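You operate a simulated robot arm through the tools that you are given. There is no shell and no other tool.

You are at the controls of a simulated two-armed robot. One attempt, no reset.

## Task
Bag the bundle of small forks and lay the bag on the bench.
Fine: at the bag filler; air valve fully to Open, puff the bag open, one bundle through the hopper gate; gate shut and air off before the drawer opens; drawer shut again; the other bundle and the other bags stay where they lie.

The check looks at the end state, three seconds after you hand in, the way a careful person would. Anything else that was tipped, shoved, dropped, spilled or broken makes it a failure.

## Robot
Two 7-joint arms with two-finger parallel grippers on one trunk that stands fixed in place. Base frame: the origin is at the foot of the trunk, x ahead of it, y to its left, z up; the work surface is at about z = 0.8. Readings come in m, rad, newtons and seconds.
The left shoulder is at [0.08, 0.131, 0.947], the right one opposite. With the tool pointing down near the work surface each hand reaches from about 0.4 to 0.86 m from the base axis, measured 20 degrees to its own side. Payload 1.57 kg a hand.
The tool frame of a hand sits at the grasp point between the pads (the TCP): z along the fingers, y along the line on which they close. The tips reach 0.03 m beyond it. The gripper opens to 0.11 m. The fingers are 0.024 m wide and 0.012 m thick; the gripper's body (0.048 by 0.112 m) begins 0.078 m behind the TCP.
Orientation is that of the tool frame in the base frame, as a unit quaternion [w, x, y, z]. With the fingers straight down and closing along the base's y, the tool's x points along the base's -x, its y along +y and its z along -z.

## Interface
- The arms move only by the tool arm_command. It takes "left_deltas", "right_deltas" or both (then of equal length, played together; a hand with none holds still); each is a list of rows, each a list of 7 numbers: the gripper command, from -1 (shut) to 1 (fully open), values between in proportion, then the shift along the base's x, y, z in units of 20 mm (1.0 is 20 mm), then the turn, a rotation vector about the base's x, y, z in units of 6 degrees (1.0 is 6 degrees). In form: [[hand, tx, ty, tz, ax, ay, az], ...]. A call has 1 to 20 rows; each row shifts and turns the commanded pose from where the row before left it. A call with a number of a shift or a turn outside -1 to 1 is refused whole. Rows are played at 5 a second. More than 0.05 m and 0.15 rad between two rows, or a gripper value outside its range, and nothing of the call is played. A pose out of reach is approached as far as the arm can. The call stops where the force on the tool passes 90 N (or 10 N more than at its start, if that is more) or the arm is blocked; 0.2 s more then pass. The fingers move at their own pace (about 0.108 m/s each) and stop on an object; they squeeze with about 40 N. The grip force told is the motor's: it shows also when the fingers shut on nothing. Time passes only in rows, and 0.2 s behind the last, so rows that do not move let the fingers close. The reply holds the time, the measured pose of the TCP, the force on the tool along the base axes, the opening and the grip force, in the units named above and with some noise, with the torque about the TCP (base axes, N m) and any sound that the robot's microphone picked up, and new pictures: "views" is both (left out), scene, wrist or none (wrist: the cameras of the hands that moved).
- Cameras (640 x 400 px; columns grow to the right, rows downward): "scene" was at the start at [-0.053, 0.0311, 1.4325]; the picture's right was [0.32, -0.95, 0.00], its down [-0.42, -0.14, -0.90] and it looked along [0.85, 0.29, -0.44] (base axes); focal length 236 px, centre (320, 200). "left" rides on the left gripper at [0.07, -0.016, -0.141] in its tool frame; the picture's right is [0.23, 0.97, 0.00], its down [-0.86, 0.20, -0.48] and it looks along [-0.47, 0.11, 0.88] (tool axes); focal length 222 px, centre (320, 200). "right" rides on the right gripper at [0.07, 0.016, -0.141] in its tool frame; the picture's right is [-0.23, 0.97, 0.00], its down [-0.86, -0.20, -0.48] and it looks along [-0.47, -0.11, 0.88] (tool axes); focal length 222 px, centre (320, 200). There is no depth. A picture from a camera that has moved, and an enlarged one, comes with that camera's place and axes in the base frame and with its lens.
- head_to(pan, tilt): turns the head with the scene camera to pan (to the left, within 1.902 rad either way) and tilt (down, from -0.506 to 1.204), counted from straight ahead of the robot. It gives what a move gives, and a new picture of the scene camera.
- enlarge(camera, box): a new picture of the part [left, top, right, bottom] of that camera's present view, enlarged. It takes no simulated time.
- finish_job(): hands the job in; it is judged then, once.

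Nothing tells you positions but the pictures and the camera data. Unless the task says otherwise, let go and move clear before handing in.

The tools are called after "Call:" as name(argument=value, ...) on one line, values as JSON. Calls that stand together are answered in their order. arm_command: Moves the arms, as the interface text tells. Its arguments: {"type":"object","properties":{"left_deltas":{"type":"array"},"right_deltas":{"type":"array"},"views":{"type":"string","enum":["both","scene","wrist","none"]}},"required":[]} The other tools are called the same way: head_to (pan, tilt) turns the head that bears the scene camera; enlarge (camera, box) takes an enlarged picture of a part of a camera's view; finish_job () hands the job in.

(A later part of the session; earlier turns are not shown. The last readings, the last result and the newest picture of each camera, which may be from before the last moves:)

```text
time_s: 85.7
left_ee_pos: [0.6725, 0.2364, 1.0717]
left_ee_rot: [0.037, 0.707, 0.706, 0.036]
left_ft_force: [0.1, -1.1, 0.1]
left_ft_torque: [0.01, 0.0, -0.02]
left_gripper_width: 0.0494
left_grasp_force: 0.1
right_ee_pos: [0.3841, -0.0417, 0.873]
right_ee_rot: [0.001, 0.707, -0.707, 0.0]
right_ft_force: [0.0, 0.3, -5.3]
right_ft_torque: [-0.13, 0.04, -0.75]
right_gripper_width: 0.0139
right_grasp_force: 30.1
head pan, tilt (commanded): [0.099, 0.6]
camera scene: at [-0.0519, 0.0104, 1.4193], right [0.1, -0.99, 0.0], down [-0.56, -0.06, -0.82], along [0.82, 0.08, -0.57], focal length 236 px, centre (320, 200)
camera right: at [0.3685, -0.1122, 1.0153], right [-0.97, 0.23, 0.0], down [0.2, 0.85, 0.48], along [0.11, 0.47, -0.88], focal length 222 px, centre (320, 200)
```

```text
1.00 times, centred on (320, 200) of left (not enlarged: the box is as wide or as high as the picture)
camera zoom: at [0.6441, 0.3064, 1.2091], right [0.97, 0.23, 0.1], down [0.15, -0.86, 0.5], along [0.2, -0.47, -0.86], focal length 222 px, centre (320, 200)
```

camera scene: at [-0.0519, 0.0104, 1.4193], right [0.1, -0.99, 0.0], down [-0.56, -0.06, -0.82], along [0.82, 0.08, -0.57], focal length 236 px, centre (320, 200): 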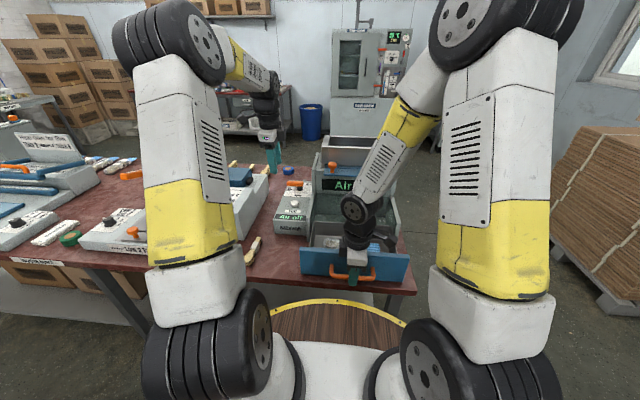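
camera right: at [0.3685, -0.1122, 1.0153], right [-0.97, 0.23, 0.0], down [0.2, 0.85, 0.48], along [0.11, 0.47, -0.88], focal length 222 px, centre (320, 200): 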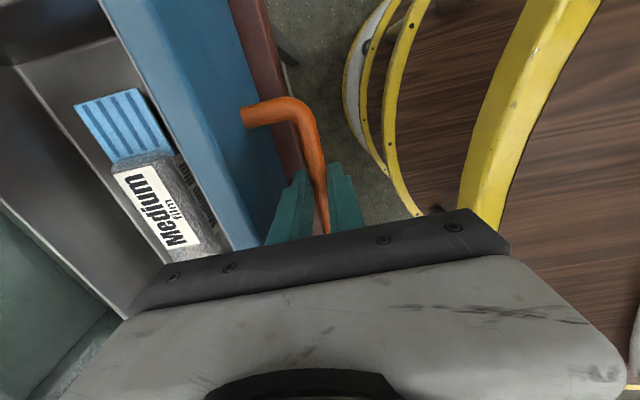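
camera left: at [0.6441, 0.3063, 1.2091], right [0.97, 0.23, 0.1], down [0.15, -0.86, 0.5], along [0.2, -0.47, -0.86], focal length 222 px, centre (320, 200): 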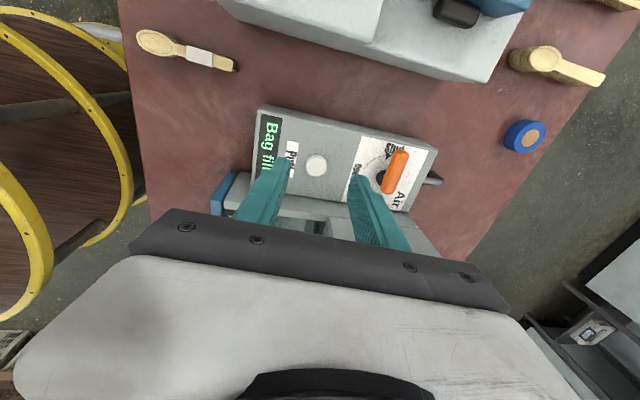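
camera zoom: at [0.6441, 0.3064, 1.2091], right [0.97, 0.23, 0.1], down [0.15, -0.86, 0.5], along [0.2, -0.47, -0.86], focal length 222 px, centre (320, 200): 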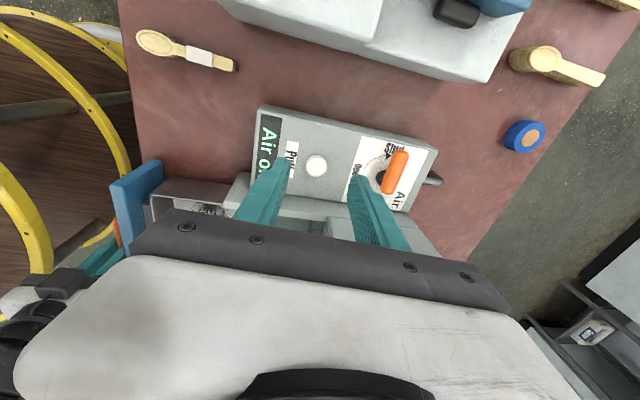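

The drawer is out ~12 cm, and fork tines show through the film on the left end of the bag. I release the handle and raise the right hand to see the bag from above.

Call:
arm_command(right_deltas=[[-0.18, 0, 0, 0, 0, 0, 0], [-0.18, 0, 0, 0, 0, 0, 0], [-0.18, 0, 0, 0.6, 0, 0, 0], [-0.18, 0, 0, 1, 0, 0, 0], [-0.18, 0, 0, 1, 0, 0, 0], [-0.18, 0, 0, 1, 0, 0, 0], [-0.18, 0, 0, 1, 0, 0, 0], [-0.18, 0, 0, 1, 0, 0, 0], [-0.18, 0, 0, 1, 0, 0, 0], [-0.18, 0, 0, 1, 0, 0, 0], [-0.18, 0, 0, 1, 0, 0, 0], [-0.18, 0, -0.5, 1, 0, 0, 0], [-0.18, 0, -0.5, 1, 0, 0, 0], [-0.18, 0, -0.5, 1, 0, 0, 0], [-0.18, 0, -0.5, 1, 0, 0, 0], [-0.18, 0, 0, 0, 0, 0, 0]], views="both")

Call:
enlarge(camera="scene", box=[275, 180, 415, 290])

Call:
enlarge(camera="right", box=[80, 0, 400, 240])

```text
time_s: 89.1
left_ee_pos: [0.6739, 0.2359, 1.0712]
left_ee_rot: [0.037, 0.706, 0.706, 0.037]
left_ft_force: [0.5, 0.2, 0.3]
left_ft_torque: [0.04, 0.02, -0.03]
left_gripper_width: 0.0494
left_grasp_force: 0.0
right_ee_pos: [0.3841, -0.083, 1.1261]
right_ee_rot: [0.0, -0.707, 0.707, 0.001]
right_ft_force: [-1.0, -0.2, -0.5]
right_ft_torque: [-0.01, -0.01, 0.04]
right_gripper_width: 0.0453
right_grasp_force: 0.1
head pan, tilt (commanded): [0.099, 0.6]
camera scene: at [-0.052, 0.0103, 1.4193], right [0.1, -1.0, 0.0], down [-0.56, -0.06, -0.82], along [0.82, 0.08, -0.57], focal length 236 px, centre (320, 200)
camera right: at [0.368, -0.1525, 1.2678], right [-0.97, 0.23, 0.0], down [0.2, 0.85, 0.48], along [0.11, 0.47, -0.88], focal length 222 px, centre (320, 200)
```

scene: 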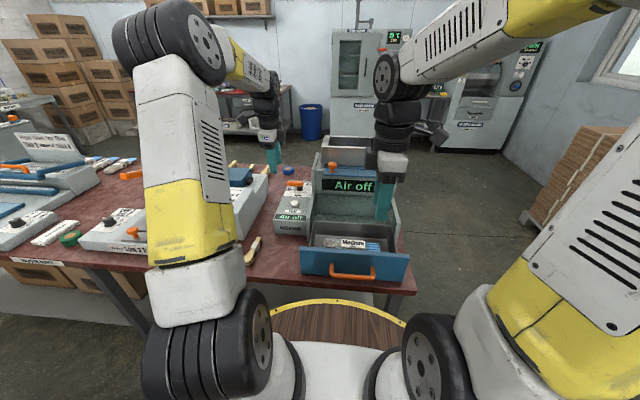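
right: 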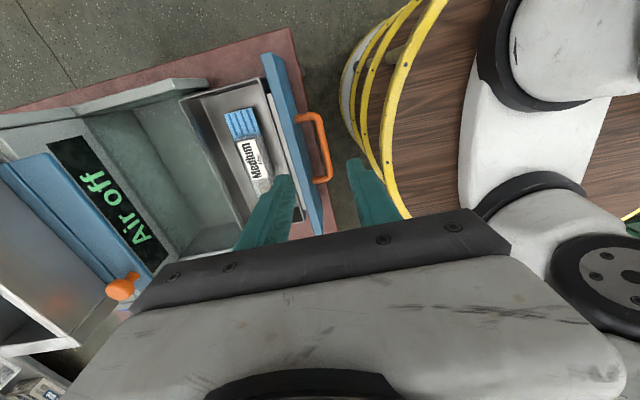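

```text
3.64 times, centred on (345, 235) of scene
camera zoom: at [-0.052, 0.0103, 1.4193], right [0.1, -1.0, 0.0], down [-0.56, -0.06, -0.82], along [0.82, 0.08, -0.57], focal length 856 px, centre (229, 73)
```

zoom: 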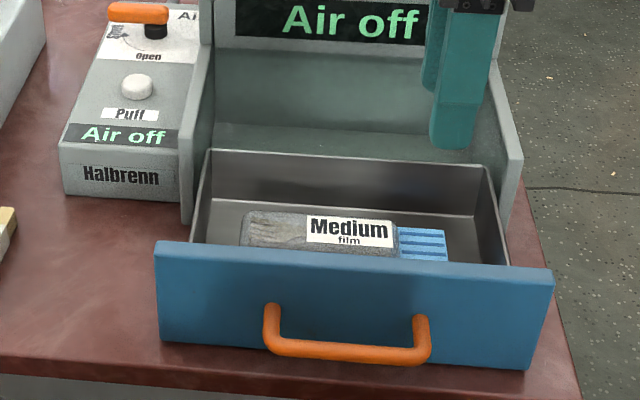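

```text
1.67 times, centred on (240, 120) of right
camera zoom: at [0.368, -0.1525, 1.2678], right [-0.97, 0.23, 0.0], down [0.2, 0.85, 0.48], along [0.11, 0.47, -0.88], focal length 370 px, centre (453, 333)
```

zoom: 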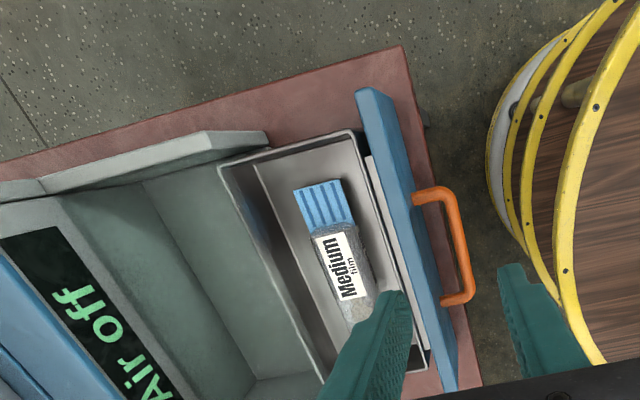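

The bag is now exposed: about y −0.135…0.05, x 0.487–0.545, top z≈0.858. The left hand will lift it, so I move the right hand away to the right and bring the left hand over the bag.

Call:
arm_command(left_deltas=[[0.5, 0, 0, 0, 0, 1, 0], [0.5, 0, 0, 0, 0, 0, 0], [0.5, 0, 0, 0.3, 0, 0, 0], [0.5, -0.5, -0.8, 0.3, 0, 0, 0], [0.5, -0.6, -0.95, 0, 0, 0, 0], [0.5, -0.6, -0.95, 0, 0, 0, 0], [0.5, -0.6, -0.95, 0, 0, 0, 0], [0.5, -0.6, -0.95, 0, 0, 0, 0], [0.5, -0.6, -0.95, 0, 0, 0, 0], [0.5, -0.6, -0.95, 0, 0, 0, 0], [0.5, -0.6, -0.95, 0, 0, 0, 0], [0.5, -0.6, -0.95, 0, 0, 0, 0], [0.5, -0.6, -0.95, 0, 0, 0, 0], [0.5, -0.6, -0.95, 0, 0, 0, 0], [0.5, -0.6, -0.95, 0, 0, 0, 0], [0.5, -0.6, -0.95, 0, 0, 0, 0], [0.5, -0.2, -0.95, 0, 0, 0, 0], [0.5, 0, 0, 0, 0, 0, 0]], right_deltas=[[-0.18, 0.1, -0.97, 0, 0, 0, 0], [-0.18, 0.1, -0.97, 0, 0, 0, 0], [-0.18, 0.1, -0.97, 0, 0, 0, 0], [-0.18, 0.1, -0.97, 0, 0, 0, 0], [-0.18, 0.1, -0.97, 0, 0, 0, 0], [-0.18, 0.1, -0.97, 0, 0, 0, 0], [-0.18, 0.1, -0.97, 0, 0, 0, 0], [-0.18, 0.1, -0.97, 0, 0, 0, 0], [-0.18, 0.1, -0.97, 0, 0, 0, 0], [-0.18, 0.1, -0.97, 0, 0, 0, 0], [-0.18, 0.1, -0.97, 0, 0, 0, 0], [-0.18, 0.1, -0.97, 0, 0, 0, 0], [-0.18, 0, 0, 0, 0, 0, 0], [-0.18, 0, 0, 0, 0, 0, 0], [-0.18, 0, 0, 0, 0, 0, 0], [-0.18, 0, 0, 0, 0, 0, 0], [-0.18, 0, 0, 0, 0, 0, 0], [-0.18, 0, 0, 0, 0, 0, 0]], views="both")

Call:
enlarge(camera="left", box=[150, 30, 470, 240])

Call:
enlarge(camera="scene", box=[275, 180, 415, 290])

```text
time_s: 92.9
left_ee_pos: [0.5151, -0.0277, 1.0829]
left_ee_rot: [0.0, 0.708, 0.706, 0.0]
left_ft_force: [-0.1, -0.5, 0.3]
left_ft_torque: [0.01, 0.02, 0.02]
left_gripper_width: 0.0826
left_grasp_force: 0.2
right_ee_pos: [0.4078, -0.3139, 1.1243]
right_ee_rot: [-0.001, 0.707, -0.707, -0.001]
right_ft_force: [0.3, 0.1, 0.3]
right_ft_torque: [0.02, 0.03, 0.0]
right_gripper_width: 0.0453
right_grasp_force: 0.1
head pan, tilt (commanded): [0.099, 0.6]
camera scene: at [-0.052, 0.0102, 1.4193], right [0.1, -1.0, 0.0], down [-0.56, -0.06, -0.82], along [0.82, 0.08, -0.57], focal length 236 px, centre (320, 200)
camera right: at [0.3928, -0.3853, 1.267], right [-0.97, 0.23, 0.0], down [0.2, 0.86, 0.48], along [0.11, 0.47, -0.88], focal length 222 px, centre (320, 200)
camera left: at [0.5001, 0.0431, 1.2229], right [0.97, 0.23, 0.0], down [0.2, -0.86, 0.48], along [0.11, -0.47, -0.88], focal length 222 px, centre (320, 200)
```

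scene: 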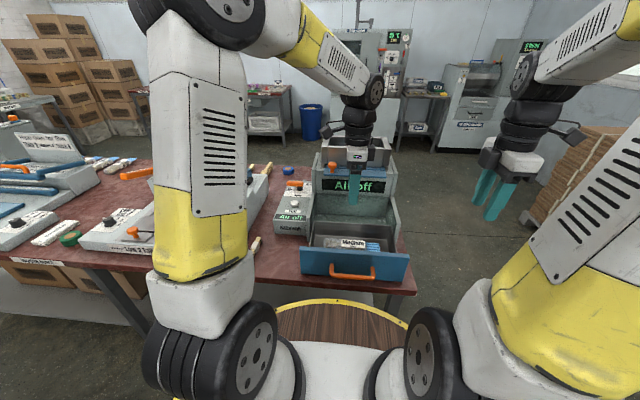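
right: 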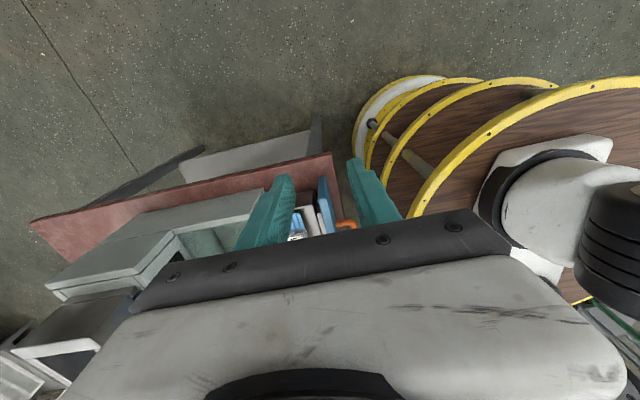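
left: 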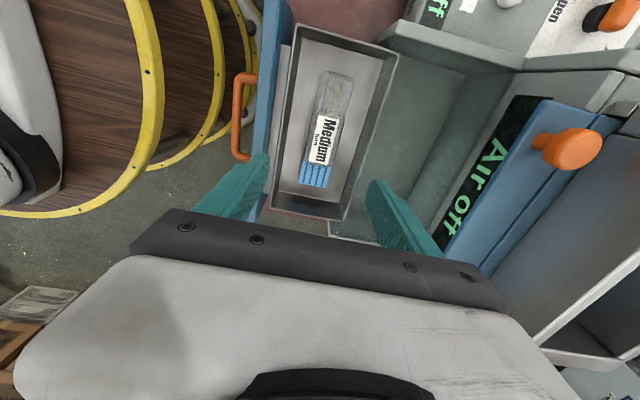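

```text
1.90 times, centred on (310, 135) of left
camera zoom: at [0.5001, 0.0431, 1.2229], right [0.97, 0.23, 0.0], down [0.2, -0.86, 0.48], along [0.11, -0.47, -0.88], focal length 423 px, centre (339, 324)
```

zoom: 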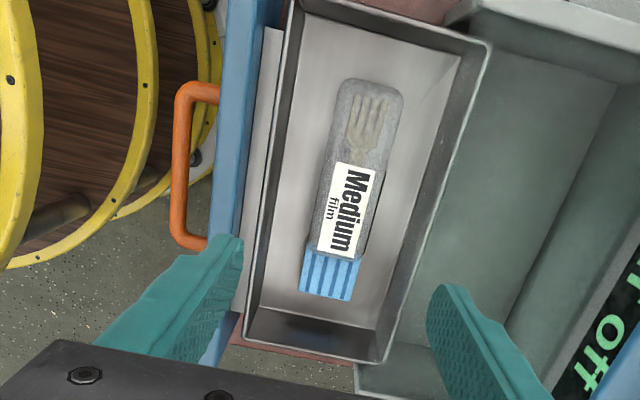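

```text
3.64 times, centred on (345, 235) of scene
camera zoom: at [-0.052, 0.0102, 1.4193], right [0.1, -1.0, 0.0], down [-0.56, -0.06, -0.82], along [0.82, 0.08, -0.57], focal length 856 px, centre (229, 73)
```

zoom: 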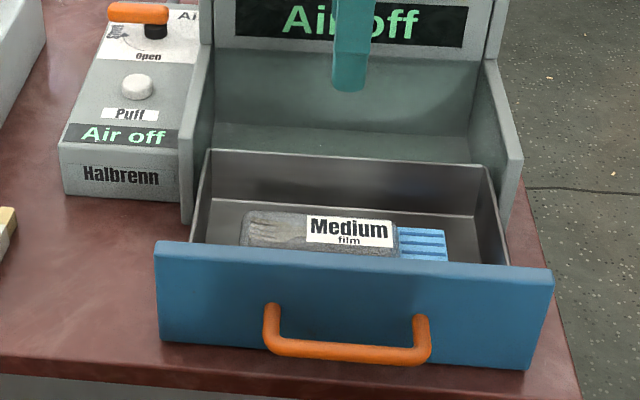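

I have a clear view: the bag lies along y at x≈0.525 (0.501–0.548), with ~3 cm clearance to the tray walls on each side. I descend with a 7 cm opening and pause above.

Call:
arm_command(left_deltas=[[0.27, 0.1, 0.06, -0.9, 0, 0, 0], [0.27, 0.1, 0.06, -0.9, 0, 0, 0], [0.27, 0.1, 0.06, -0.9, 0, 0, 0], [0.27, 0.1, 0.06, -0.9, 0, 0, 0], [0.27, 0.1, 0.04, -0.9, 0, 0, 0], [0.27, 0, 0, -0.9, 0, 0, 0], [0.27, 0, 0, -0.9, 0, 0, 0], [0.27, 0, 0, -0.9, 0, 0, 0], [0.27, 0, 0, -0.9, 0, 0, 0], [0.27, 0, 0, -0.5, 0, 0, 0], [0.27, 0, 0, 0, 0, 0, 0]], views="both")

Call:
enlarge(camera="left", box=[180, 60, 460, 260])

Call:
enlarge(camera="scene", box=[285, 200, 405, 290])

```text
time_s: 94.8
left_ee_pos: [0.5315, -0.0205, 0.9438]
left_ee_rot: [0.011, 0.706, 0.708, 0.007]
left_ft_force: [-13.6, 7.7, 26.7]
left_ft_torque: [0.5, -0.64, 0.46]
left_gripper_width: 0.058
left_grasp_force: 0.0
right_ee_pos: [0.4075, -0.314, 1.1248]
right_ee_rot: [-0.001, 0.707, -0.707, -0.001]
right_ft_force: [-0.7, 0.8, 0.8]
right_ft_torque: [-0.03, -0.03, -0.02]
right_gripper_width: 0.0448
right_grasp_force: 0.0
head pan, tilt (commanded): [0.099, 0.6]
stopped in row 9 (left hand): the force on the tool passed its limit at 118 N (the readings are from after the stop); the commanded pose is now the measured one
camera scene: at [-0.0538, 0.0108, 1.4193], right [0.1, -0.99, 0.0], down [-0.56, -0.06, -0.83], along [0.82, 0.08, -0.56], focal length 236 px, centre (320, 200)
camera left: at [0.5123, 0.0497, 1.0828], right [0.97, 0.23, 0.02], down [0.19, -0.85, 0.49], along [0.13, -0.47, -0.87], focal length 222 px, centre (320, 200)
```

scene: 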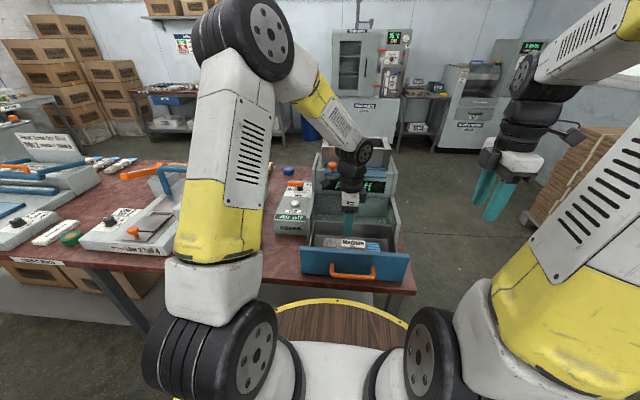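
left: 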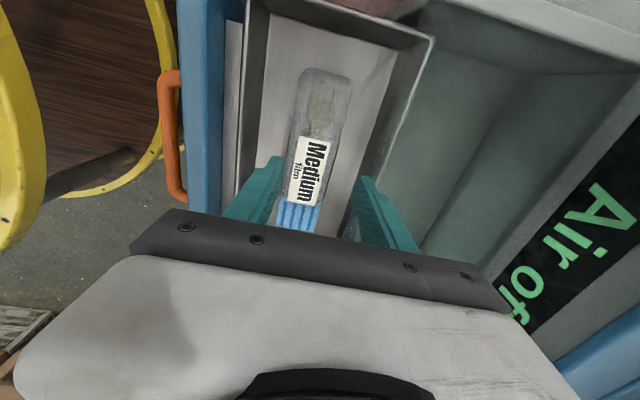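

```text
2.00 times, centred on (320, 160) of left
camera zoom: at [0.5123, 0.0497, 1.0828], right [0.97, 0.23, 0.02], down [0.19, -0.85, 0.49], along [0.13, -0.47, -0.87], focal length 444 px, centre (320, 280)
```

zoom: 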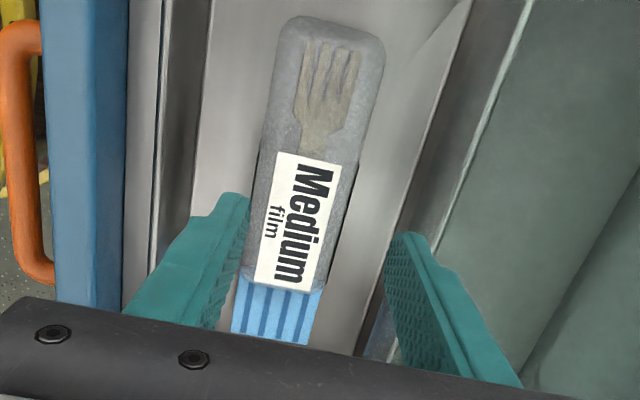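

```text
4.44 times, centred on (345, 245) of scene
camera zoom: at [-0.0538, 0.0108, 1.4193], right [0.1, -0.99, 0.0], down [-0.56, -0.06, -0.83], along [0.82, 0.08, -0.56], focal length 1047 px, centre (209, 0)
```

zoom: 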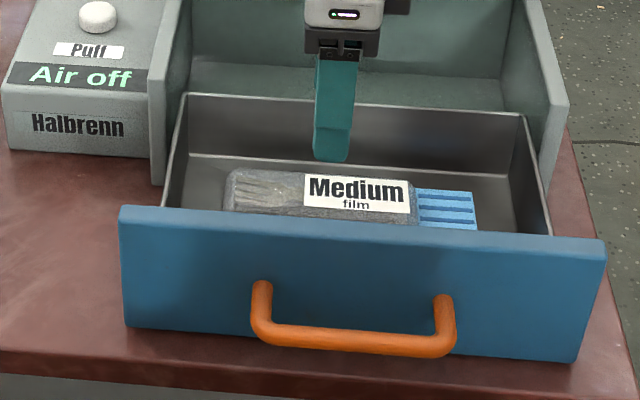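

The hand stopped on contact: the rear finger touched the front edge of a clear cover over the chamber (at x≈0.57, z≈0.91), so the drawer isn't out far enough. I lift the left hand straight up and check nothing moved.

Call:
arm_command(left_deltas=[[0.05, 0, 0, 0.5, 0, 0, 0], [0.05, 0, 0, 0.9, 0, 0, 0], [0.05, -0.2, 0, 0.9, 0, 0.2, 0], [0.05, -0.2, 0, 0.9, 0, 0, 0], [0.05, 0, 0, 0.9, 0, 0, 0], [0.05, 0, 0, 0.9, 0, 0, 0], [0.05, 0, 0, 0, 0, 0, 0]], views="both")

Call:
enlarge(camera="left", box=[180, 20, 500, 240])

Call:
enlarge(camera="scene", box=[275, 150, 415, 280])

```text
time_s: 96.4
left_ee_pos: [0.5238, -0.0221, 1.0432]
left_ee_rot: [0.002, 0.707, 0.708, 0.0]
left_ft_force: [-0.3, -0.2, 0.0]
left_ft_torque: [0.01, -0.02, -0.02]
left_gripper_width: 0.0578
left_grasp_force: 0.1
right_ee_pos: [0.4078, -0.3143, 1.1259]
right_ee_rot: [0.0, -0.707, 0.707, 0.0]
right_ft_force: [1.5, -0.6, 0.3]
right_ft_torque: [0.01, -0.01, -0.02]
right_gripper_width: 0.0449
right_grasp_force: 0.0
head pan, tilt (commanded): [0.099, 0.6]
camera scene: at [-0.052, 0.0102, 1.4193], right [0.1, -1.0, 0.0], down [-0.56, -0.06, -0.82], along [0.82, 0.08, -0.57], focal length 236 px, centre (320, 200)
camera left: at [0.509, 0.049, 1.1819], right [0.97, 0.23, 0.0], down [0.2, -0.85, 0.48], along [0.11, -0.47, -0.88], focal length 222 px, centre (320, 200)
```

scene: 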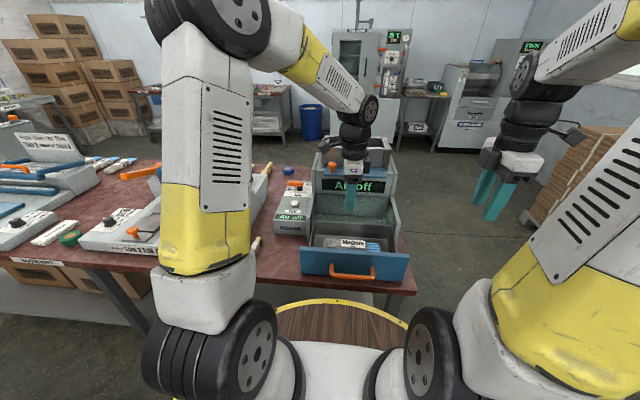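
left: 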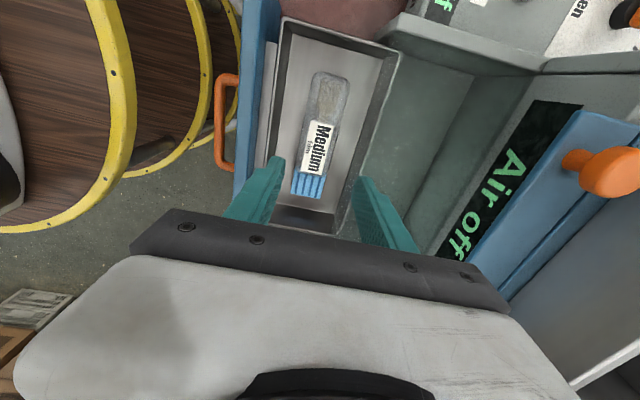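

```text
1.82 times, centred on (340, 130) of left
camera zoom: at [0.509, 0.049, 1.1819], right [0.97, 0.23, 0.0], down [0.2, -0.85, 0.48], along [0.11, -0.47, -0.88], focal length 404 px, centre (284, 327)
```

zoom: 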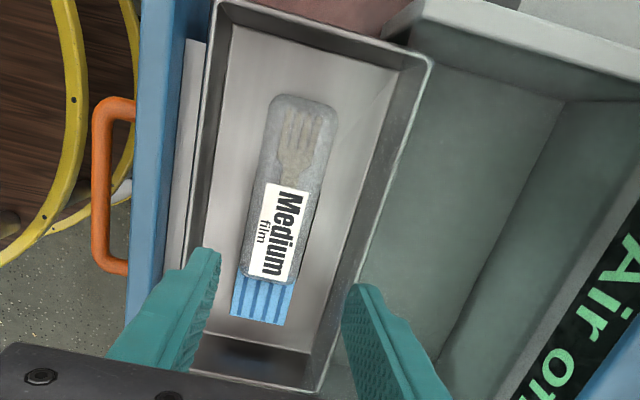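

```text
3.08 times, centred on (345, 215) of scene
camera zoom: at [-0.052, 0.0102, 1.4193], right [0.1, -1.0, 0.0], down [-0.56, -0.06, -0.82], along [0.82, 0.08, -0.57], focal length 725 px, centre (243, 154)
```

zoom: 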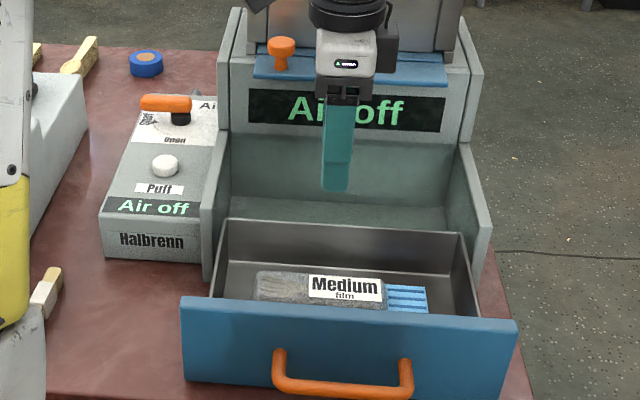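

Nothing was displaced. I move the left hand back to the left and bring the right hand back over the handle to pull the drawer further out.

Call:
arm_command(left_deltas=[[0.05, 0.1, 0.8, 0.2, 0, 0, 0], [0.05, 0.1, 0.97, 0.2, 0, 0, 0], [0.05, 0.1, 0.97, 0.2, 0, 0, 0], [0.05, 0.1, 0.97, 0.2, 0, 0, 0], [0.05, 0.1, 0.97, 0.2, 0, 0, 0], [0.05, 0.1, 0.97, 0.2, 0, 0, 0], [0.05, 0.1, 0.97, 0.2, 0, 0, 0], [0.05, 0.1, 0.97, 0.2, 0, 0, 0], [0.05, 0.1, 0.97, 0.2, 0, 0, 0], [0.05, 0.1, 0.97, 0.2, 0, 0, 0], [0.05, 0.1, 0.97, 0, 0, 0, 0], [0.05, 0.1, 0.97, 0, 0, 0, 0], [0.05, 0.1, 0.97, 0, 0, 0, 0], [0.05, 0, 0.97, 0, 0, 0, 0], [0.05, 0, 0, 0, 0, 0, 0], [0.05, 0, 0, 0, 0, 0, 0], [0.05, 0, 0, 0, 0, 0, 0], [0.05, 0, 0, 0, 0, 0, 0], [0.05, 0, 0, 0, 0, 0, 0], [0.05, 0, 0, 0, 0, 0, 0]], right_deltas=[[-0.18, 0, 0, 0, 0, 0, 0], [-0.18, 0, 0, 0, 0, 0, 0], [-0.18, 0, 0, 0, 0, 0, 0], [-0.18, -0.08, 0.97, 0, 0, 0, 0], [-0.18, -0.08, 0.97, 0, 0, 0, 0], [-0.18, -0.08, 0.97, 0, 0, 0, 0], [-0.18, -0.08, 0.97, 0, 0, 0, 0], [-0.18, -0.08, 0.97, 0, 0, 0, 0], [-0.18, -0.08, 0.97, 0, 0, 0, 0], [-0.18, -0.08, 0.97, 0, 0, 0, 0], [-0.18, -0.08, 0.97, 0, 0, 0, 0], [-0.18, -0.08, 0.97, 0, 0, 0, 0], [-0.18, -0.08, 0.97, 0, 0, 0, 0], [-0.18, -0.08, 0.97, 0, 0, 0, 0], [-0.18, -0.08, 0.97, 0, 0, 0, 0], [-0.18, -0.08, 0.97, 0, 0, 0, 0], [-0.18, -0.08, 0.97, 0, 0, 0, 0], [-0.18, 0, 0, -0.8, 0, 0, 0], [-0.18, 0, 0, -0.8, 0, 0, 0], [-0.18, 0, 0, -0.8, 0, 0, 0]], views="wrist")

```text
time_s: 100.6
left_ee_pos: [0.5499, 0.2463, 1.0816]
left_ee_rot: [0.001, 0.707, 0.708, 0.0]
left_ft_force: [-0.1, 0.5, 0.9]
left_ft_torque: [0.0, -0.03, -0.04]
left_gripper_width: 0.0579
left_grasp_force: 0.1
right_ee_pos: [0.3864, -0.0434, 1.0772]
right_ee_rot: [0.001, 0.707, -0.707, 0.0]
right_ft_force: [-0.5, 0.1, 0.2]
right_ft_torque: [-0.02, -0.02, 0.0]
right_gripper_width: 0.045
right_grasp_force: 0.1
head pan, tilt (commanded): [0.099, 0.6]
camera right: at [0.3704, -0.1139, 1.2185], right [-0.97, 0.23, 0.0], down [0.2, 0.85, 0.48], along [0.11, 0.47, -0.88], focal length 222 px, centre (320, 200)
camera left: at [0.5344, 0.3171, 1.2213], right [0.97, 0.23, 0.0], down [0.2, -0.85, 0.48], along [0.11, -0.47, -0.88], focal length 222 px, centre (320, 200)
```

right: 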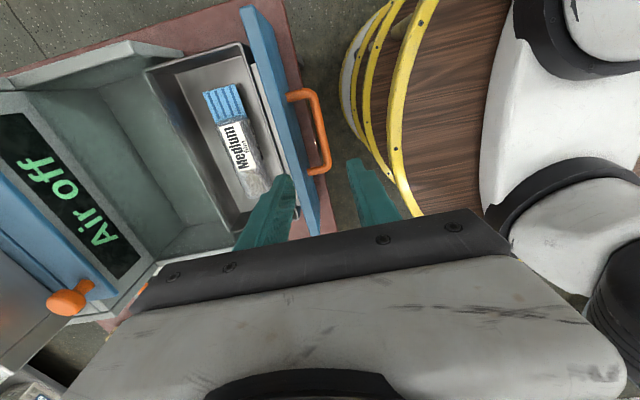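
left: 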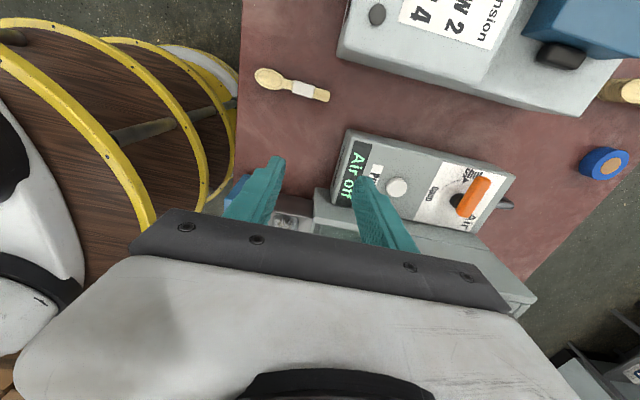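

Call:
enlarge(camera="right", box=[200, 40, 440, 220])

```text
2.22 times, centred on (320, 130) of right
camera zoom: at [0.3704, -0.1139, 1.2185], right [-0.97, 0.23, 0.0], down [0.2, 0.85, 0.48], along [0.11, 0.47, -0.88], focal length 494 px, centre (320, 356)
```

zoom: 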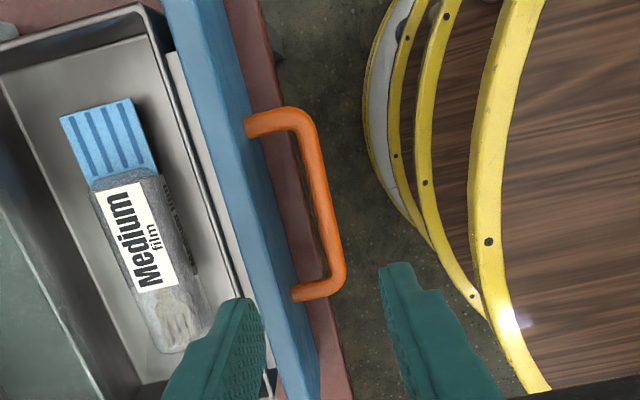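

Handle is at x≈0.386, under the fingers. I lower, grip, and pull another 4 cm.

Call:
arm_command(right_deltas=[[-0.18, 0, 0, -0.95, 0, 0, 0], [-0.18, 0, 0, -0.95, 0, 0, 0], [-0.18, 0, 0, -0.95, 0, 0, 0], [-0.18, 0, 0, -0.95, 0, 0, 0], [-0.18, 0, 0, -0.95, 0, 0, 0], [-0.18, 0, 0, -0.95, 0, 0, 0], [-0.18, 0, 0, -0.95, 0, 0, 0], [-0.18, 0, 0, -0.95, 0, 0, 0], [-0.18, 0, 0, -0.95, 0, 0, 0], [-0.18, 0, 0, -0.85, 0, 0, 0], [-0.18, 0, 0, -0.85, 0, 0, 0], [-0.18, 0, 0, 0, 0, 0, 0], [-1, 0, 0, 0, 0, 0, 0], [-1, 0, 0, 0, 0, 0, 0], [-1, 0, 0, 0, 0, 0, 0], [-1, -0.4, 0, 0, 0, 0, 0], [-1, -0.5, 0, 0, 0, 0, 0], [-1, -0.5, 0, 0, 0, 0, 0], [-1, -0.5, 0, 0, 0, 0, 0], [-1, 0, 0, 0, 0, 0, 0]], views="both")

```text
time_s: 102.7
left_ee_pos: [0.5498, 0.2464, 1.0813]
left_ee_rot: [0.002, 0.706, 0.708, 0.0]
left_ft_force: [-0.5, 0.2, 0.6]
left_ft_torque: [0.03, -0.02, 0.0]
left_gripper_width: 0.0576
left_grasp_force: 0.0
right_ee_pos: [0.393, -0.0433, 0.9046]
right_ee_rot: [0.009, -0.705, 0.709, -0.007]
right_ft_force: [2.0, -5.4, 22.4]
right_ft_torque: [-0.27, -0.84, -0.21]
right_gripper_width: 0.0463
right_grasp_force: 0.5
head pan, tilt (commanded): [0.099, 0.6]
stopped in row 10 (right hand): the force on the tool passed its limit at 129 N (the readings are from after the stop); the commanded pose is now the measured one
camera scene: at [-0.0526, 0.01, 1.4193], right [0.1, -1.0, 0.0], down [-0.56, -0.06, -0.83], along [0.82, 0.08, -0.56], focal length 236 px, centre (320, 200)
camera right: at [0.3751, -0.1141, 1.0463], right [-0.97, 0.23, -0.02], down [0.19, 0.85, 0.49], along [0.13, 0.47, -0.87], focal length 222 px, centre (320, 200)
```

scene: 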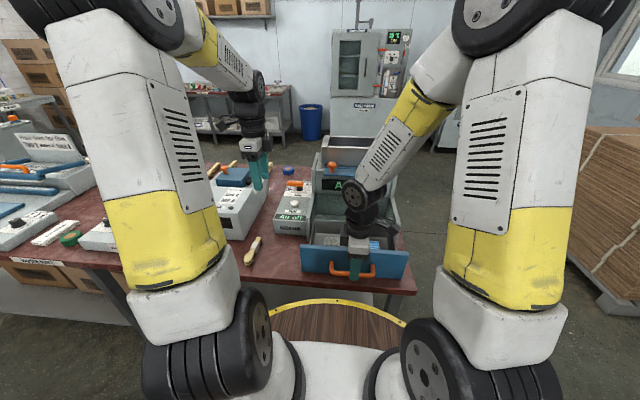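
right: 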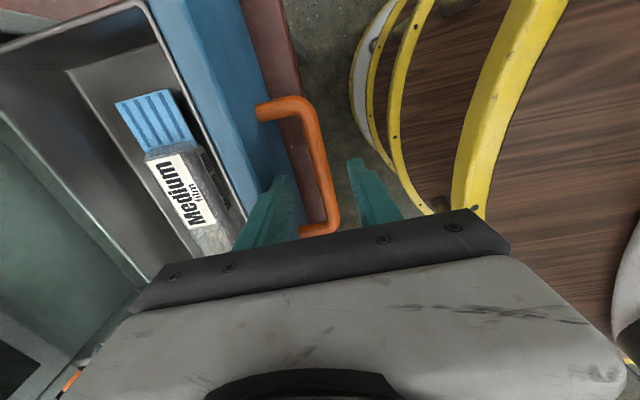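

The drawer-side finger's shoulder touched the top of the drawer front (opening a bit too wide). I back up 3 cm, re-level, narrow the opening to 3 cm, and look again.

Call:
arm_command(right_deltas=[[-0.18, 0, 0, 0.7, 0, 0, 0], [-0.45, 0, 0, 0.8, 0, 0.18, 0], [-0.45, -0.25, 0, 0, 0, 0, 0], [-0.45, 0, 0, 0, 0, 0, 0]], views="both")

Call:
enlarge(camera="right", box=[200, 60, 440, 240])

Call:
enlarge(camera="scene", box=[285, 210, 425, 300])

```text
time_s: 103.7
left_ee_pos: [0.5492, 0.2464, 1.0825]
left_ee_rot: [0.002, 0.706, 0.708, -0.002]
left_ft_force: [0.0, -0.5, -0.4]
left_ft_torque: [0.0, 0.02, 0.02]
left_gripper_width: 0.0578
left_grasp_force: 0.0
right_ee_pos: [0.3882, -0.0413, 0.9343]
right_ee_rot: [0.001, -0.705, 0.709, 0.001]
right_ft_force: [-0.5, 0.4, 0.2]
right_ft_torque: [-0.02, -0.03, -0.02]
right_gripper_width: 0.0302
right_grasp_force: 0.0
head pan, tilt (commanded): [0.099, 0.6]
camera scene: at [-0.052, 0.0104, 1.4193], right [0.1, -1.0, 0.0], down [-0.56, -0.06, -0.82], along [0.82, 0.08, -0.57], focal length 236 px, centre (320, 200)
camera right: at [0.3724, -0.1131, 1.0759], right [-0.97, 0.23, 0.0], down [0.2, 0.85, 0.48], along [0.11, 0.47, -0.88], focal length 222 px, centre (320, 200)
```

scene: 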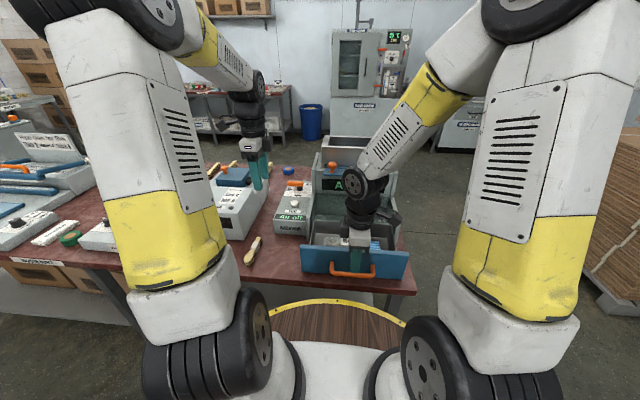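
right: 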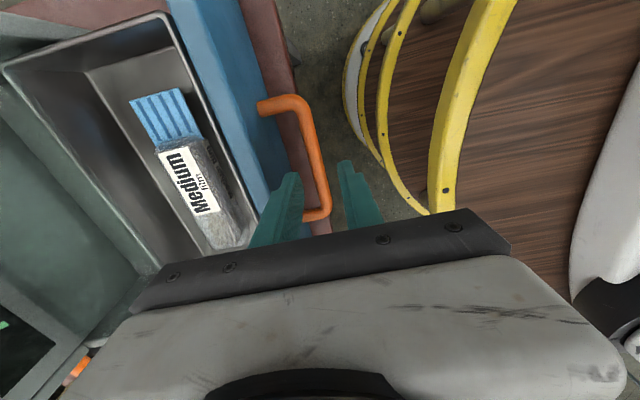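

```text
2.22 times, centred on (320, 150) of right
camera zoom: at [0.3724, -0.1131, 1.0759], right [-0.97, 0.23, 0.0], down [0.2, 0.85, 0.48], along [0.11, 0.47, -0.88], focal length 494 px, centre (320, 311)
```

zoom: 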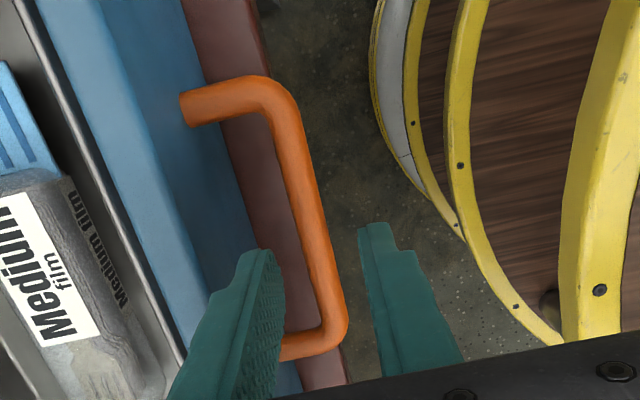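

```text
4.44 times, centred on (355, 255) of scene
camera zoom: at [-0.052, 0.0104, 1.4193], right [0.1, -1.0, 0.0], down [-0.56, -0.06, -0.82], along [0.82, 0.08, -0.57], focal length 1047 px, centre (164, -44)
```

zoom: 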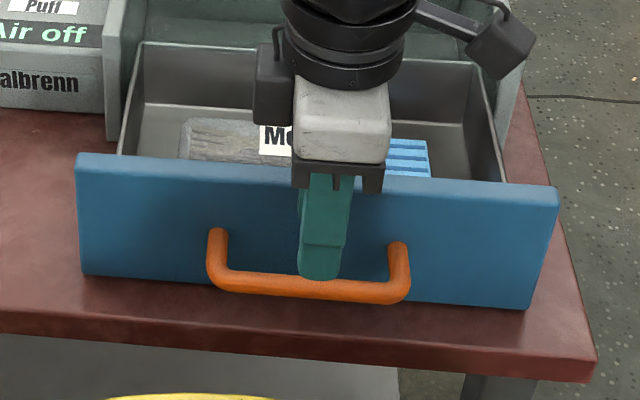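

The bar is still between the narrower fingers. I descend in small steps and grip.

Call:
arm_command(right_deltas=[[-0.45, 0.08, 0, -0.5, 0, 0, 0], [-0.45, 0, 0, -0.5, 0, 0, 0], [-0.45, 0, 0, -0.5, 0, 0, 0], [-0.45, 0, 0, -0.5, 0, 0, 0], [-0.45, 0, 0, -0.5, 0, 0, 0], [-0.45, 0, 0, -0.5, 0, 0, 0], [-0.45, 0, 0, 0, 0, 0, 0], [-1, 0, 0, 0, 0, 0, 0], [-1, 0, 0, 0, 0, 0, 0]], views="wrist")

```text
time_s: 105.7
left_ee_pos: [0.5495, 0.2455, 1.0816]
left_ee_rot: [0.001, 0.707, 0.708, 0.0]
left_ft_force: [-0.1, -0.6, 0.0]
left_ft_torque: [0.0, 0.04, 0.0]
left_gripper_width: 0.0577
left_grasp_force: 0.1
right_ee_pos: [0.3903, -0.0422, 0.8738]
right_ee_rot: [0.002, -0.706, 0.708, 0.001]
right_ft_force: [-1.0, 2.0, -5.2]
right_ft_torque: [0.07, 0.0, -0.67]
right_gripper_width: 0.0137
right_grasp_force: 29.9
head pan, tilt (commanded): [0.099, 0.6]
camera right: at [0.3735, -0.1136, 1.0156], right [-0.97, 0.23, 0.0], down [0.2, 0.85, 0.48], along [0.11, 0.47, -0.88], focal length 222 px, centre (320, 200)
```

right: 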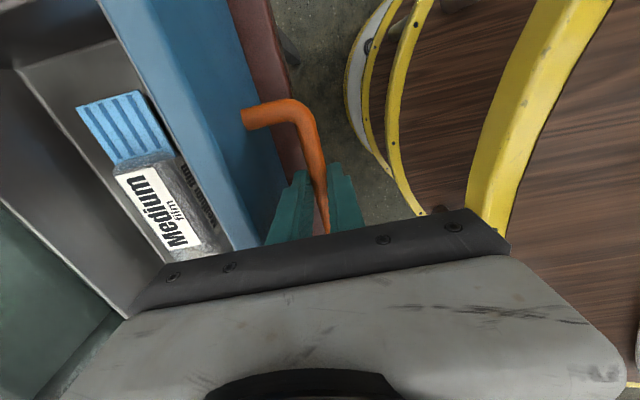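

Gripped at x=0.390. Pull gently a further 4–5 cm, watching force.

Call:
arm_command(right_deltas=[[-1, -0.4, 0, 0, 0, 0, 0], [-1, -0.4, 0, 0, 0, 0, 0], [-1, -0.4, 0, 0, 0, 0, 0], [-1, -0.4, 0, 0, 0, 0, 0], [-1, -0.4, 0, 0, 0, 0, 0], [-1, 0, 0, 0, 0, 0, 0]], views="both")

```text
time_s: 107.1
left_ee_pos: [0.5497, 0.2467, 1.0809]
left_ee_rot: [0.002, 0.707, 0.708, -0.001]
left_ft_force: [0.0, -0.3, -0.4]
left_ft_torque: [-0.01, 0.0, -0.02]
left_gripper_width: 0.0577
left_grasp_force: 0.1
right_ee_pos: [0.3597, -0.0412, 0.8757]
right_ee_rot: [0.008, -0.703, 0.711, -0.002]
right_ft_force: [68.8, -23.9, -1.9]
right_ft_torque: [0.23, -1.04, -0.43]
right_gripper_width: 0.0212
right_grasp_force: 34.3
head pan, tilt (commanded): [0.099, 0.6]
camera scene: at [-0.0489, 0.0092, 1.4194], right [0.1, -1.0, 0.0], down [-0.56, -0.06, -0.82], along [0.82, 0.08, -0.57], focal length 236 px, centre (320, 200)
camera right: at [0.3407, -0.1135, 1.0167], right [-0.97, 0.24, -0.01], down [0.2, 0.85, 0.49], along [0.12, 0.47, -0.87], focal length 222 px, centre (320, 200)
```

scene: 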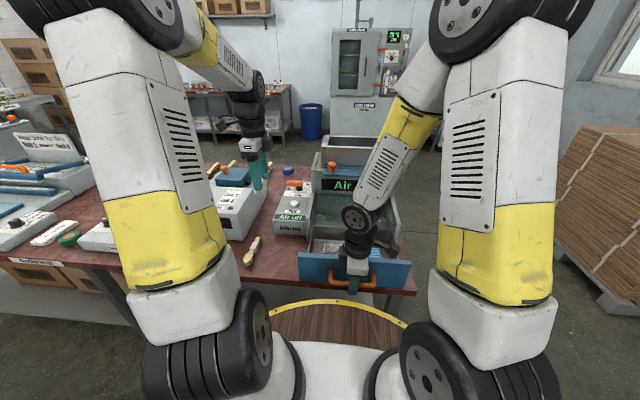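
right: 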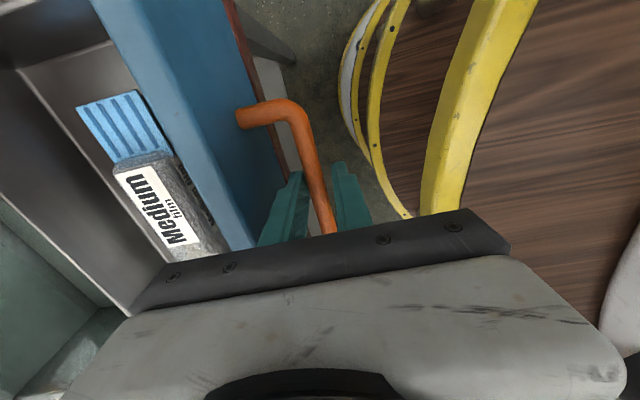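

The drawer is at its open stop (69 N). I relax the pull, release the handle, and lift the right hand away to the right.

Call:
arm_command(right_deltas=[[-1, 0.3, 0, 0, 0, 0, 0], [-1, 0.3, 0, 0, 0, 0, 0], [-0.45, 0, 0, 0, 0, 0, 0], [-0.45, 0, 0, 0, 0, 0, 0], [-0.45, 0, 0, 0.5, 0, 0, 0], [-0.45, 0, 0, 0.8, 0, 0, 0], [-0.45, 0, 0, 1, 0, 0, 0], [-0.45, 0, 0, 1, 0, 0, 0], [-0.45, 0, 0, 1, 0, 0, 0], [-0.45, 0, 0, 1, 0, 0, 0], [-0.45, 0, 0, 1, 0, 0, 0], [-0.45, 0, -0.5, 1, 0, 0, 0], [-0.45, 0.1, -0.9, 1, 0, 0, 0], [-0.45, 0.1, -0.9, 1, 0, 0, 0], [-0.45, 0.1, -0.9, 1, 0, 0, 0], [-0.45, 0.1, -0.9, 0, 0, 0, 0], [-0.45, 0.1, -0.9, 0, 0, 0, 0], [-0.45, 0.1, -0.9, 0, 0, 0, 0], [-0.45, 0.1, -0.9, 0, 0, 0, 0], [-0.45, 0.1, -0.9, 0, 0, 0, 0]], views="scene")

Call:
enlarge(camera="scene", box=[275, 180, 425, 290])

```text
time_s: 111.3
left_ee_pos: [0.5499, 0.2471, 1.0819]
left_ee_rot: [0.003, 0.707, 0.707, 0.0]
left_ft_force: [-0.5, -0.2, -0.7]
left_ft_torque: [-0.01, -0.01, 0.0]
left_gripper_width: 0.0577
left_grasp_force: 0.0
right_ee_pos: [0.3778, -0.1959, 1.0797]
right_ee_rot: [0.001, -0.706, 0.708, 0.001]
right_ft_force: [-0.5, -1.0, 0.4]
right_ft_torque: [-0.01, 0.01, -0.02]
right_gripper_width: 0.0304
right_grasp_force: 0.0
head pan, tilt (commanded): [0.099, 0.6]
camera scene: at [-0.0521, 0.0104, 1.4193], right [0.1, -1.0, 0.0], down [-0.56, -0.06, -0.82], along [0.82, 0.08, -0.57], focal length 236 px, centre (320, 200)
```

scene: 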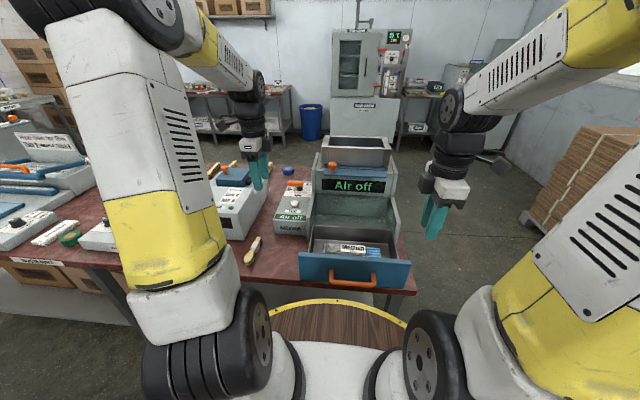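

```text
3.64 times, centred on (350, 235) of scene
camera zoom: at [-0.0521, 0.0104, 1.4193], right [0.1, -1.0, 0.0], down [-0.56, -0.06, -0.82], along [0.82, 0.08, -0.57], focal length 856 px, centre (211, 73)
```

zoom: 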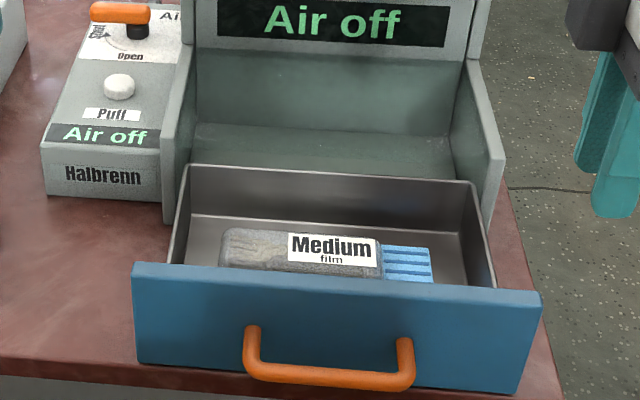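

Drawer fully open. The right hand moves further aside and the left hand returns above the bag to re-measure.

Call:
arm_command(left_deltas=[[0.09, 0, 0, 0, 0, 0, 0], [0.09, 0, 0, 0, 0, 0, 0], [0.09, -0.2, -0.9, 0, 0, 0, 0], [0.09, -0.2, -0.95, 0, 0, 0, 0], [0.09, -0.2, -0.95, 0, 0, 0, 0], [0.09, -0.2, -0.95, 0, 0, 0, 0], [0.09, -0.2, -0.95, 0, 0, 0, 0], [0.09, -0.2, -0.95, 0, 0, 0, 0], [0.09, -0.2, -0.95, 0, 0, 0, 0], [0.09, -0.2, -0.95, 0, 0, 0, 0], [0.09, -0.2, -0.95, 0, 0, 0, 0], [0.09, -0.2, -0.95, 0, 0, 0, 0], [0.09, -0.2, -0.95, 0, 0, 0, 0], [0.09, -0.2, -0.95, 0, 0, 0, 0], [0.09, -0.1, -0.95, 0, 0, 0, 0], [0.09, 0, -0.95, 0, 0, 0, 0], [0.09, 0, 0, 0, 0, 0, 0]], right_deltas=[[-0.45, 0.1, -0.95, 0.3, 0, 0, 0], [-0.45, 0.1, -0.95, 0.3, 0, 0, 0], [-0.45, 0.1, -0.95, 0.3, 0, 0, 0], [-0.45, 0.1, -0.95, 0, 0, 0, 0], [-0.45, 0.1, -0.95, 0, 0, 0, 0], [-0.45, 0.1, -0.95, 0, 0, 0, 0], [-0.45, 0.1, -0.95, 0, 0, 0, 0], [-0.45, 0, 0, 0, 0, 0, 0], [-0.45, 0, 0, 0, 0, 0, 0], [-0.45, 0, 0, 0, 0, 0, 0], [-0.45, 0, 0, 0, 0, 0, 0], [-0.45, 0, 0, 0, 0, 0, 0], [-0.45, 0, 0, 0, 0, 0, 0], [-0.45, 0, 0, 0, 0, 0, 0], [-0.45, 0, 0, 0, 0, 0, 0], [-0.45, 0, 0, 0, 0, 0, 0], [-0.45, 0, 0, 0, 0, 0, 0]], views="wrist")

Call:
enlarge(camera="left", box=[180, 20, 460, 240])

```text
time_s: 114.9
left_ee_pos: [0.5002, -0.0194, 1.0812]
left_ee_rot: [0.002, 0.707, 0.708, -0.001]
left_ft_force: [-0.9, 0.5, 0.2]
left_ft_torque: [-0.04, 0.0, -0.02]
left_gripper_width: 0.0599
left_grasp_force: 0.1
right_ee_pos: [0.3918, -0.3292, 1.0984]
right_ee_rot: [0.001, -0.706, 0.708, 0.001]
right_ft_force: [-0.2, 0.2, -0.1]
right_ft_torque: [0.02, 0.0, -0.02]
right_gripper_width: 0.0303
right_grasp_force: 0.0
head pan, tilt (commanded): [0.099, 0.6]
camera right: at [0.3762, -0.4005, 1.2397], right [-0.97, 0.23, 0.0], down [0.2, 0.85, 0.48], along [0.11, 0.47, -0.88], focal length 222 px, centre (320, 200)
camera left: at [0.4849, 0.0519, 1.2213], right [0.97, 0.23, 0.0], down [0.2, -0.85, 0.48], along [0.11, -0.47, -0.88], focal length 222 px, centre (320, 200)
```

right: 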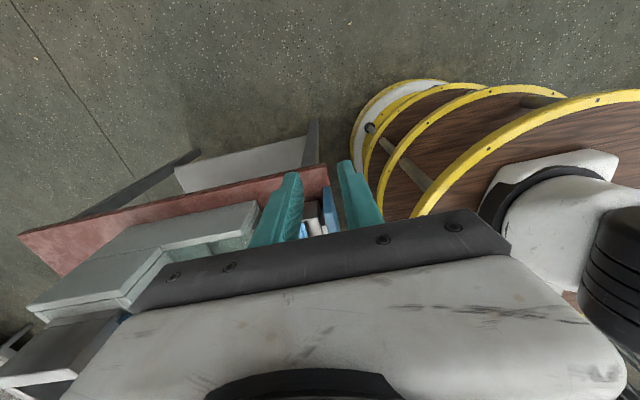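
left: 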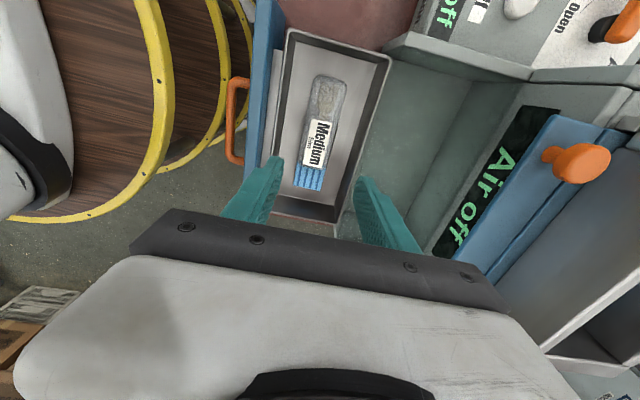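

```text
1.82 times, centred on (320, 130) of left
camera zoom: at [0.4849, 0.0519, 1.2213], right [0.97, 0.23, 0.0], down [0.2, -0.85, 0.48], along [0.11, -0.47, -0.88], focal length 404 px, centre (320, 327)
```

zoom: 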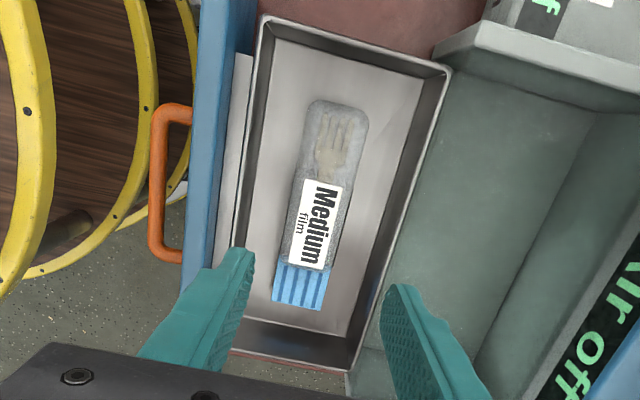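

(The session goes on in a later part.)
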